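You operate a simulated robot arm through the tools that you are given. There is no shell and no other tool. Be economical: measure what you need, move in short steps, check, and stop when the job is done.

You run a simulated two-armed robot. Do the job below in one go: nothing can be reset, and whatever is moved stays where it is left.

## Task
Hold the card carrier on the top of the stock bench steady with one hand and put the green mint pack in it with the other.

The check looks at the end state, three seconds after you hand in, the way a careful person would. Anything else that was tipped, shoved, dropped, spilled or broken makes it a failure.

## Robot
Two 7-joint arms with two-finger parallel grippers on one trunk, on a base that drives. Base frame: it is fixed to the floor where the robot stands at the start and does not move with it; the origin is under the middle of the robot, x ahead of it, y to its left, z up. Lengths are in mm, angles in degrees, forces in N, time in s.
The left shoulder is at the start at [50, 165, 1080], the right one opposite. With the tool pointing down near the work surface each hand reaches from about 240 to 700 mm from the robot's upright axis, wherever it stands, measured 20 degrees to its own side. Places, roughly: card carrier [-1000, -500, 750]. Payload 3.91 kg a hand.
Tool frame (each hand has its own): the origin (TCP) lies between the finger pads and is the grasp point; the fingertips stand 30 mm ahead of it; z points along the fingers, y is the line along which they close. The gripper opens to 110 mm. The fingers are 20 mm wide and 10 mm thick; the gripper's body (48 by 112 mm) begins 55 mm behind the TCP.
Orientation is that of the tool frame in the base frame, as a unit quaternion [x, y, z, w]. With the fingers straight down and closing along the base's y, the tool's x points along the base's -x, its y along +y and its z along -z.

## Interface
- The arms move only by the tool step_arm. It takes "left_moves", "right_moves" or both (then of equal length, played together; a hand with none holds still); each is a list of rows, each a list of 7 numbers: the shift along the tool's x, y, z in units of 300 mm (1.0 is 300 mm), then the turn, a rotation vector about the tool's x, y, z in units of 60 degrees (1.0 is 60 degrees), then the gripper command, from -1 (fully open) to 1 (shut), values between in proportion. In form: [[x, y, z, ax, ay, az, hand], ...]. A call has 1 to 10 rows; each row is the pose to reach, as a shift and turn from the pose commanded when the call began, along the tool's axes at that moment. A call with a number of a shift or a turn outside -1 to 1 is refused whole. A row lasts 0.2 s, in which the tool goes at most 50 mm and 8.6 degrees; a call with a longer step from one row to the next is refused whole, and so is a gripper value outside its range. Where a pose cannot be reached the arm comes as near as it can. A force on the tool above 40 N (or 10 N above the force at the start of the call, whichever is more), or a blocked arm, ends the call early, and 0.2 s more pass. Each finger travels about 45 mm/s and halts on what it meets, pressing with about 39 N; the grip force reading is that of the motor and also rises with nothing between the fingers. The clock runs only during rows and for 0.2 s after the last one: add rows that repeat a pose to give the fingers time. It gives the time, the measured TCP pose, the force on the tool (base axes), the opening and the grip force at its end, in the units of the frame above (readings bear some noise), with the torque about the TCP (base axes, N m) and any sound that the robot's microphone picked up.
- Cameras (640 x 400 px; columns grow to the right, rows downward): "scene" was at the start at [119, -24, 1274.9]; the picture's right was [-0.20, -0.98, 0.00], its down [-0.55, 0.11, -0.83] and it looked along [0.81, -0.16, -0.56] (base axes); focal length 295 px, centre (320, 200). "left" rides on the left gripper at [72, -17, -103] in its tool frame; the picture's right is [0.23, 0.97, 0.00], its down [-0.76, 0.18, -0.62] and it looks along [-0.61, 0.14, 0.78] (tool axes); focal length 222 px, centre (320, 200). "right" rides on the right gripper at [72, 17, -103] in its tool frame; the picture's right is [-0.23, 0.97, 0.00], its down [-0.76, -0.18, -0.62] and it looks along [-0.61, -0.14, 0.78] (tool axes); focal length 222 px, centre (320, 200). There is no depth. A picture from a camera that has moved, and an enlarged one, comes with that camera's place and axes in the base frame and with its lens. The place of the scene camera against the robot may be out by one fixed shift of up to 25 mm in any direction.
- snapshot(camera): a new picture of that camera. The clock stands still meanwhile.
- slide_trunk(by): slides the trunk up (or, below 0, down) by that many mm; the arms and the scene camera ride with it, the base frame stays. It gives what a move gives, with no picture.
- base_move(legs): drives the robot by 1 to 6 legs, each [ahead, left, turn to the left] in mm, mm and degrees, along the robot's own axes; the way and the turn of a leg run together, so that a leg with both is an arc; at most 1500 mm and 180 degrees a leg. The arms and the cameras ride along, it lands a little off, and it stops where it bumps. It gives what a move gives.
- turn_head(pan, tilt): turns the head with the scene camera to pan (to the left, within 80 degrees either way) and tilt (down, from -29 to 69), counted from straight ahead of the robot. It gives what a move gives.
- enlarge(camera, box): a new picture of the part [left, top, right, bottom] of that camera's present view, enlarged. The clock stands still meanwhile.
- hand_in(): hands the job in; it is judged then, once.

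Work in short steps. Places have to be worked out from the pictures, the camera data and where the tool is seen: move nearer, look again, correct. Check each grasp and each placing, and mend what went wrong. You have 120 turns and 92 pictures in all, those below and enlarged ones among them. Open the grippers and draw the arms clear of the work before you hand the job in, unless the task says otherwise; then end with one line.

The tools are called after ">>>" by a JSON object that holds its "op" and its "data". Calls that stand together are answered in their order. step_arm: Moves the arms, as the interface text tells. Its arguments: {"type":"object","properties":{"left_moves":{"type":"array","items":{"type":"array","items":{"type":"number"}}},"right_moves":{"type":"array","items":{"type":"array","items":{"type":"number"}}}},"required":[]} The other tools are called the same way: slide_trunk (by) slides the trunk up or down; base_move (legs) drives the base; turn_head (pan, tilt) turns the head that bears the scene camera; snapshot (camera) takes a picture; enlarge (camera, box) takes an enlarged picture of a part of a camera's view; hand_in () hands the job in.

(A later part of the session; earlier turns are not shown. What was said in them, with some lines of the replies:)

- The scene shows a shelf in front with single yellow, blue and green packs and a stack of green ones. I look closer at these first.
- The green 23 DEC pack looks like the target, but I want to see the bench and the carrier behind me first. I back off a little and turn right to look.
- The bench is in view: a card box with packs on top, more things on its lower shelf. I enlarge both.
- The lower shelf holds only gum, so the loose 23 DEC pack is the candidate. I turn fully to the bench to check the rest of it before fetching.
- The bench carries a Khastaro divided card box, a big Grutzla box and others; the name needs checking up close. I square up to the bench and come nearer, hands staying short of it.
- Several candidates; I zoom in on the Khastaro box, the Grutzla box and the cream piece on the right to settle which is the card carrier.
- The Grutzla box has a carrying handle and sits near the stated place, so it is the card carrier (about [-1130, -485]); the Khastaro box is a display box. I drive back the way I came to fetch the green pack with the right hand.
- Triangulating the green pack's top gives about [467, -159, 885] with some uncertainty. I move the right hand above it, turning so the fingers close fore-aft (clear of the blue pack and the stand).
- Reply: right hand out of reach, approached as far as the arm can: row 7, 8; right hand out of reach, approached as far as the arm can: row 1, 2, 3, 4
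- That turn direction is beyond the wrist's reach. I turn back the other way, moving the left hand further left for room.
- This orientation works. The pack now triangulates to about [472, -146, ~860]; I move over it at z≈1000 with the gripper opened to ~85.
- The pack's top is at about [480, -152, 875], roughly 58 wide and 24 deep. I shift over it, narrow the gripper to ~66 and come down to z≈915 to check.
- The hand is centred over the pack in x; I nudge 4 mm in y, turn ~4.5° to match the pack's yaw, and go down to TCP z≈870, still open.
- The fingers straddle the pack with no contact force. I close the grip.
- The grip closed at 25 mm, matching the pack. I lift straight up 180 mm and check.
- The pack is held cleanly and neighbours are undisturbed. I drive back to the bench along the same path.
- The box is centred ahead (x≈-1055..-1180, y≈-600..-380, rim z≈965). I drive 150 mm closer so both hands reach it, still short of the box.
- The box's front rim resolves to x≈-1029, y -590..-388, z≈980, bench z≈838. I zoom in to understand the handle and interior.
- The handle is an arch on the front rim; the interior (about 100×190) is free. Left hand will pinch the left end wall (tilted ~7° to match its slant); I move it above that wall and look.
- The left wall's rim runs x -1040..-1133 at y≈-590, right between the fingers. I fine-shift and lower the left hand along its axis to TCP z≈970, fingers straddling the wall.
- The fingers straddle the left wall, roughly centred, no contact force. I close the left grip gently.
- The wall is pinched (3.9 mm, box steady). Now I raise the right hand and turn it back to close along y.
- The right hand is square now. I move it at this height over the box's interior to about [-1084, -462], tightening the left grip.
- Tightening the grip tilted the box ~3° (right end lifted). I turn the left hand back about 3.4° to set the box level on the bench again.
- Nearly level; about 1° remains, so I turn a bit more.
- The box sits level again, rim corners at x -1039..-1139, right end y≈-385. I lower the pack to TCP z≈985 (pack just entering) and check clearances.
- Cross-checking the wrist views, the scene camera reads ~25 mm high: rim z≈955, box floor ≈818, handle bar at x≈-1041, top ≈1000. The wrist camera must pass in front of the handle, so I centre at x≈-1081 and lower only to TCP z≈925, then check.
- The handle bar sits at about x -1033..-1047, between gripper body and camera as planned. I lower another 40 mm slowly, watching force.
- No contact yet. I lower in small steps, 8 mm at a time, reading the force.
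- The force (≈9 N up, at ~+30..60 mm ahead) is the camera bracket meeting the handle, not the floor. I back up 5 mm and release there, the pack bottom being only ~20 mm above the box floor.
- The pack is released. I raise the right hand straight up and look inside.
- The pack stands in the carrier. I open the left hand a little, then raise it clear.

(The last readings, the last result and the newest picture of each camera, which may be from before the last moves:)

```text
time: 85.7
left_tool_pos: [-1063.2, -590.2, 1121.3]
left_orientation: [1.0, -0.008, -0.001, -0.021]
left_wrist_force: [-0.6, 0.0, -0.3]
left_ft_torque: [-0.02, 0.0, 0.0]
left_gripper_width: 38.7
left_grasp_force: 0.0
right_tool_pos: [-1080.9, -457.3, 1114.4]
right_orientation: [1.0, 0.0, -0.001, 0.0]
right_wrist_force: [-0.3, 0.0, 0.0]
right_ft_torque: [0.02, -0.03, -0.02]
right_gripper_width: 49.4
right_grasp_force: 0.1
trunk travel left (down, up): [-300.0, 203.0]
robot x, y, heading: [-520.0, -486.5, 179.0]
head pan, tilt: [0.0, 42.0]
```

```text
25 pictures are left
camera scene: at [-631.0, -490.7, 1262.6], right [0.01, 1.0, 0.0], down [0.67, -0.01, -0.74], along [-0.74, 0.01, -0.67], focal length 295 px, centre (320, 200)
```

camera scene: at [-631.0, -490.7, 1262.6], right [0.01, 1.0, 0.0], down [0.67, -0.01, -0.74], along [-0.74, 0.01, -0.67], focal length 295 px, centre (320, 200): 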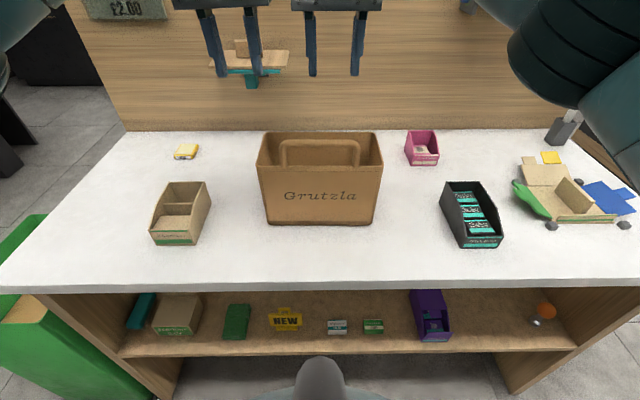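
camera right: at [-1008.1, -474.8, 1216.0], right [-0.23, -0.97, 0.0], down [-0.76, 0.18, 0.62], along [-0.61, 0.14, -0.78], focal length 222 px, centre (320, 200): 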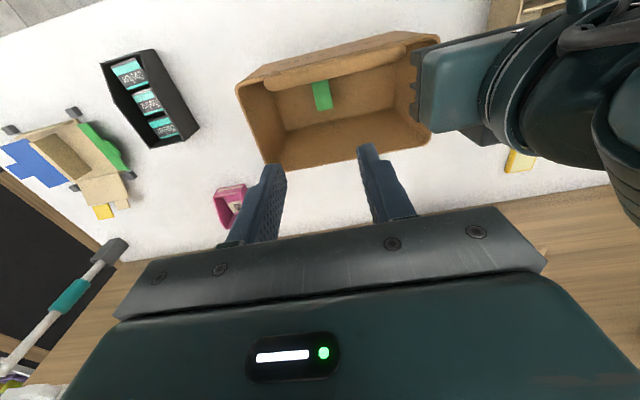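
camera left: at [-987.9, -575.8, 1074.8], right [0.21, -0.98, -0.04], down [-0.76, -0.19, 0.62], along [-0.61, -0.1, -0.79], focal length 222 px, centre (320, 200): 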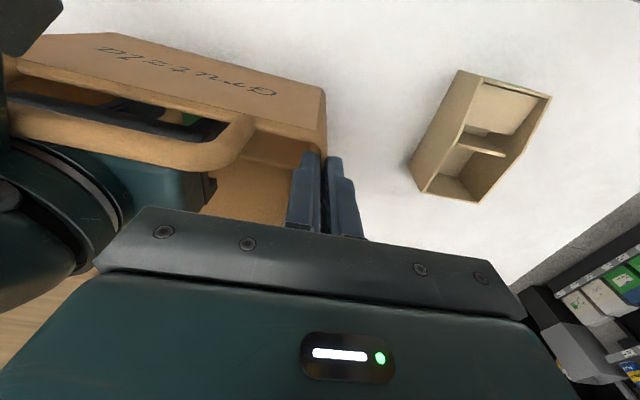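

The carrier stands upright and both hands are clear above. I open both grippers, back the base away from the bench and take a last look.

>>> {"op": "step_arm", "data": {"left_moves": [[0, 0, 0, 0, 0, 0, 0], [0, 0, 0, 0, 0, 0, -0.5], [0, 0, 0, 0, 0, 0, -0.5]], "right_moves": [[0, 0, 0, 0, 0, 0, -0.2], [0, 0, 0, 0, 0, 0, -0.5], [0, 0, 0, 0, 0, 0, -0.5]]}}

>>> {"op": "snapshot", "data": {"camera": "right"}}

>>> {"op": "base_move", "data": {"legs": [[-280, 0, 0]]}}

>>> {"op": "snapshot", "data": {"camera": "scene"}}

```text
time: 86.5
left_tool_pos: [-1060.7, -590.7, 1119.8]
left_orientation: [1.0, -0.008, -0.001, -0.02]
left_wrist_force: [-0.2, -0.4, -0.2]
left_ft_torque: [0.0, -0.02, 0.0]
left_gripper_width: 82.4
left_grasp_force: 0.1
right_tool_pos: [-1080.2, -457.5, 1114.6]
right_orientation: [1.0, 0.001, 0.001, 0.0]
right_wrist_force: [-0.1, 0.1, 0.2]
right_ft_torque: [0.0, -0.02, 0.01]
right_gripper_width: 82.5
right_grasp_force: 0.1
trunk travel left (down, up): [-300.0, 203.0]
robot x, y, heading: [-518.5, -485.1, 179.1]
head pan, tilt: [0.0, 42.0]
```

```text
24 pictures are left
camera right: at [-1008.6, -474.5, 1215.4], right [-0.23, -0.97, 0.0], down [-0.76, 0.18, 0.62], along [-0.61, 0.14, -0.78], focal length 222 px, centre (320, 200)
```

right: 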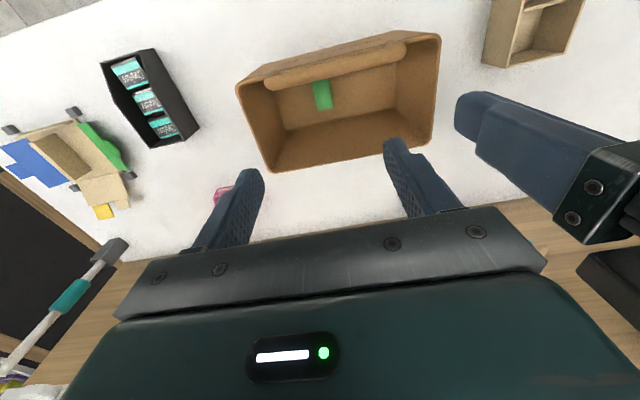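

```text
time: 88.5
left_tool_pos: [-782.5, -594.4, 1120.4]
left_orientation: [1.0, -0.009, -0.001, -0.02]
left_wrist_force: [-0.2, -0.5, 0.1]
left_ft_torque: [0.0, 0.0, -0.02]
left_gripper_width: 82.6
left_grasp_force: 0.1
right_tool_pos: [-801.8, -460.3, 1113.5]
right_orientation: [1.0, 0.001, -0.001, 0.0]
right_wrist_force: [-0.2, 0.9, -0.1]
right_ft_torque: [0.01, 0.02, 0.02]
right_gripper_width: 82.6
right_grasp_force: 0.1
trunk travel left (down, up): [-300.0, 203.0]
robot x, y, heading: [-243.2, -492.2, 178.8]
head pan, tilt: [0.0, 42.0]
```

```text
23 pictures are left
camera scene: at [-351.3, -495.1, 1262.6], right [0.02, 1.0, 0.0], down [0.67, -0.01, -0.74], along [-0.74, 0.01, -0.67], focal length 295 px, centre (320, 200)
```

scene: 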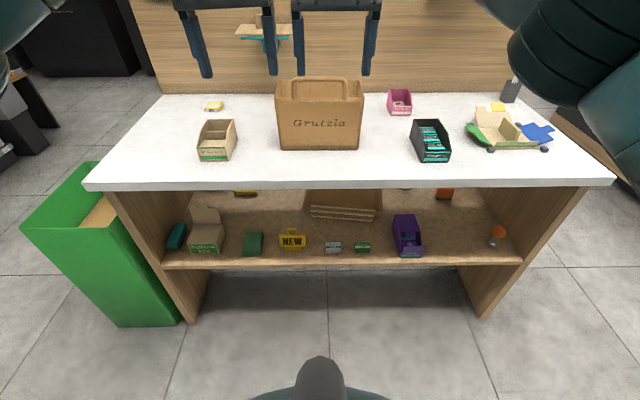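

The carrier stands level with the green pack in it, nothing else is disturbed, and the hands are open and clear. I hand in.

>>> {"op": "hand_in", "data": {}}

```text
The job is handed in.
```

The green mint pack (the loose one marked 23 DEC) is in the Grutzla card carrier on the bench top. The left hand held the carrier's end wall while the right hand put the pack in. I had to let it go about 20 mm above the carrier's floor because the wrist camera's bracket met the carrier's handle. The carrier is level, a few mm from where it stood, and nothing else looked disturbed in the last pictures.
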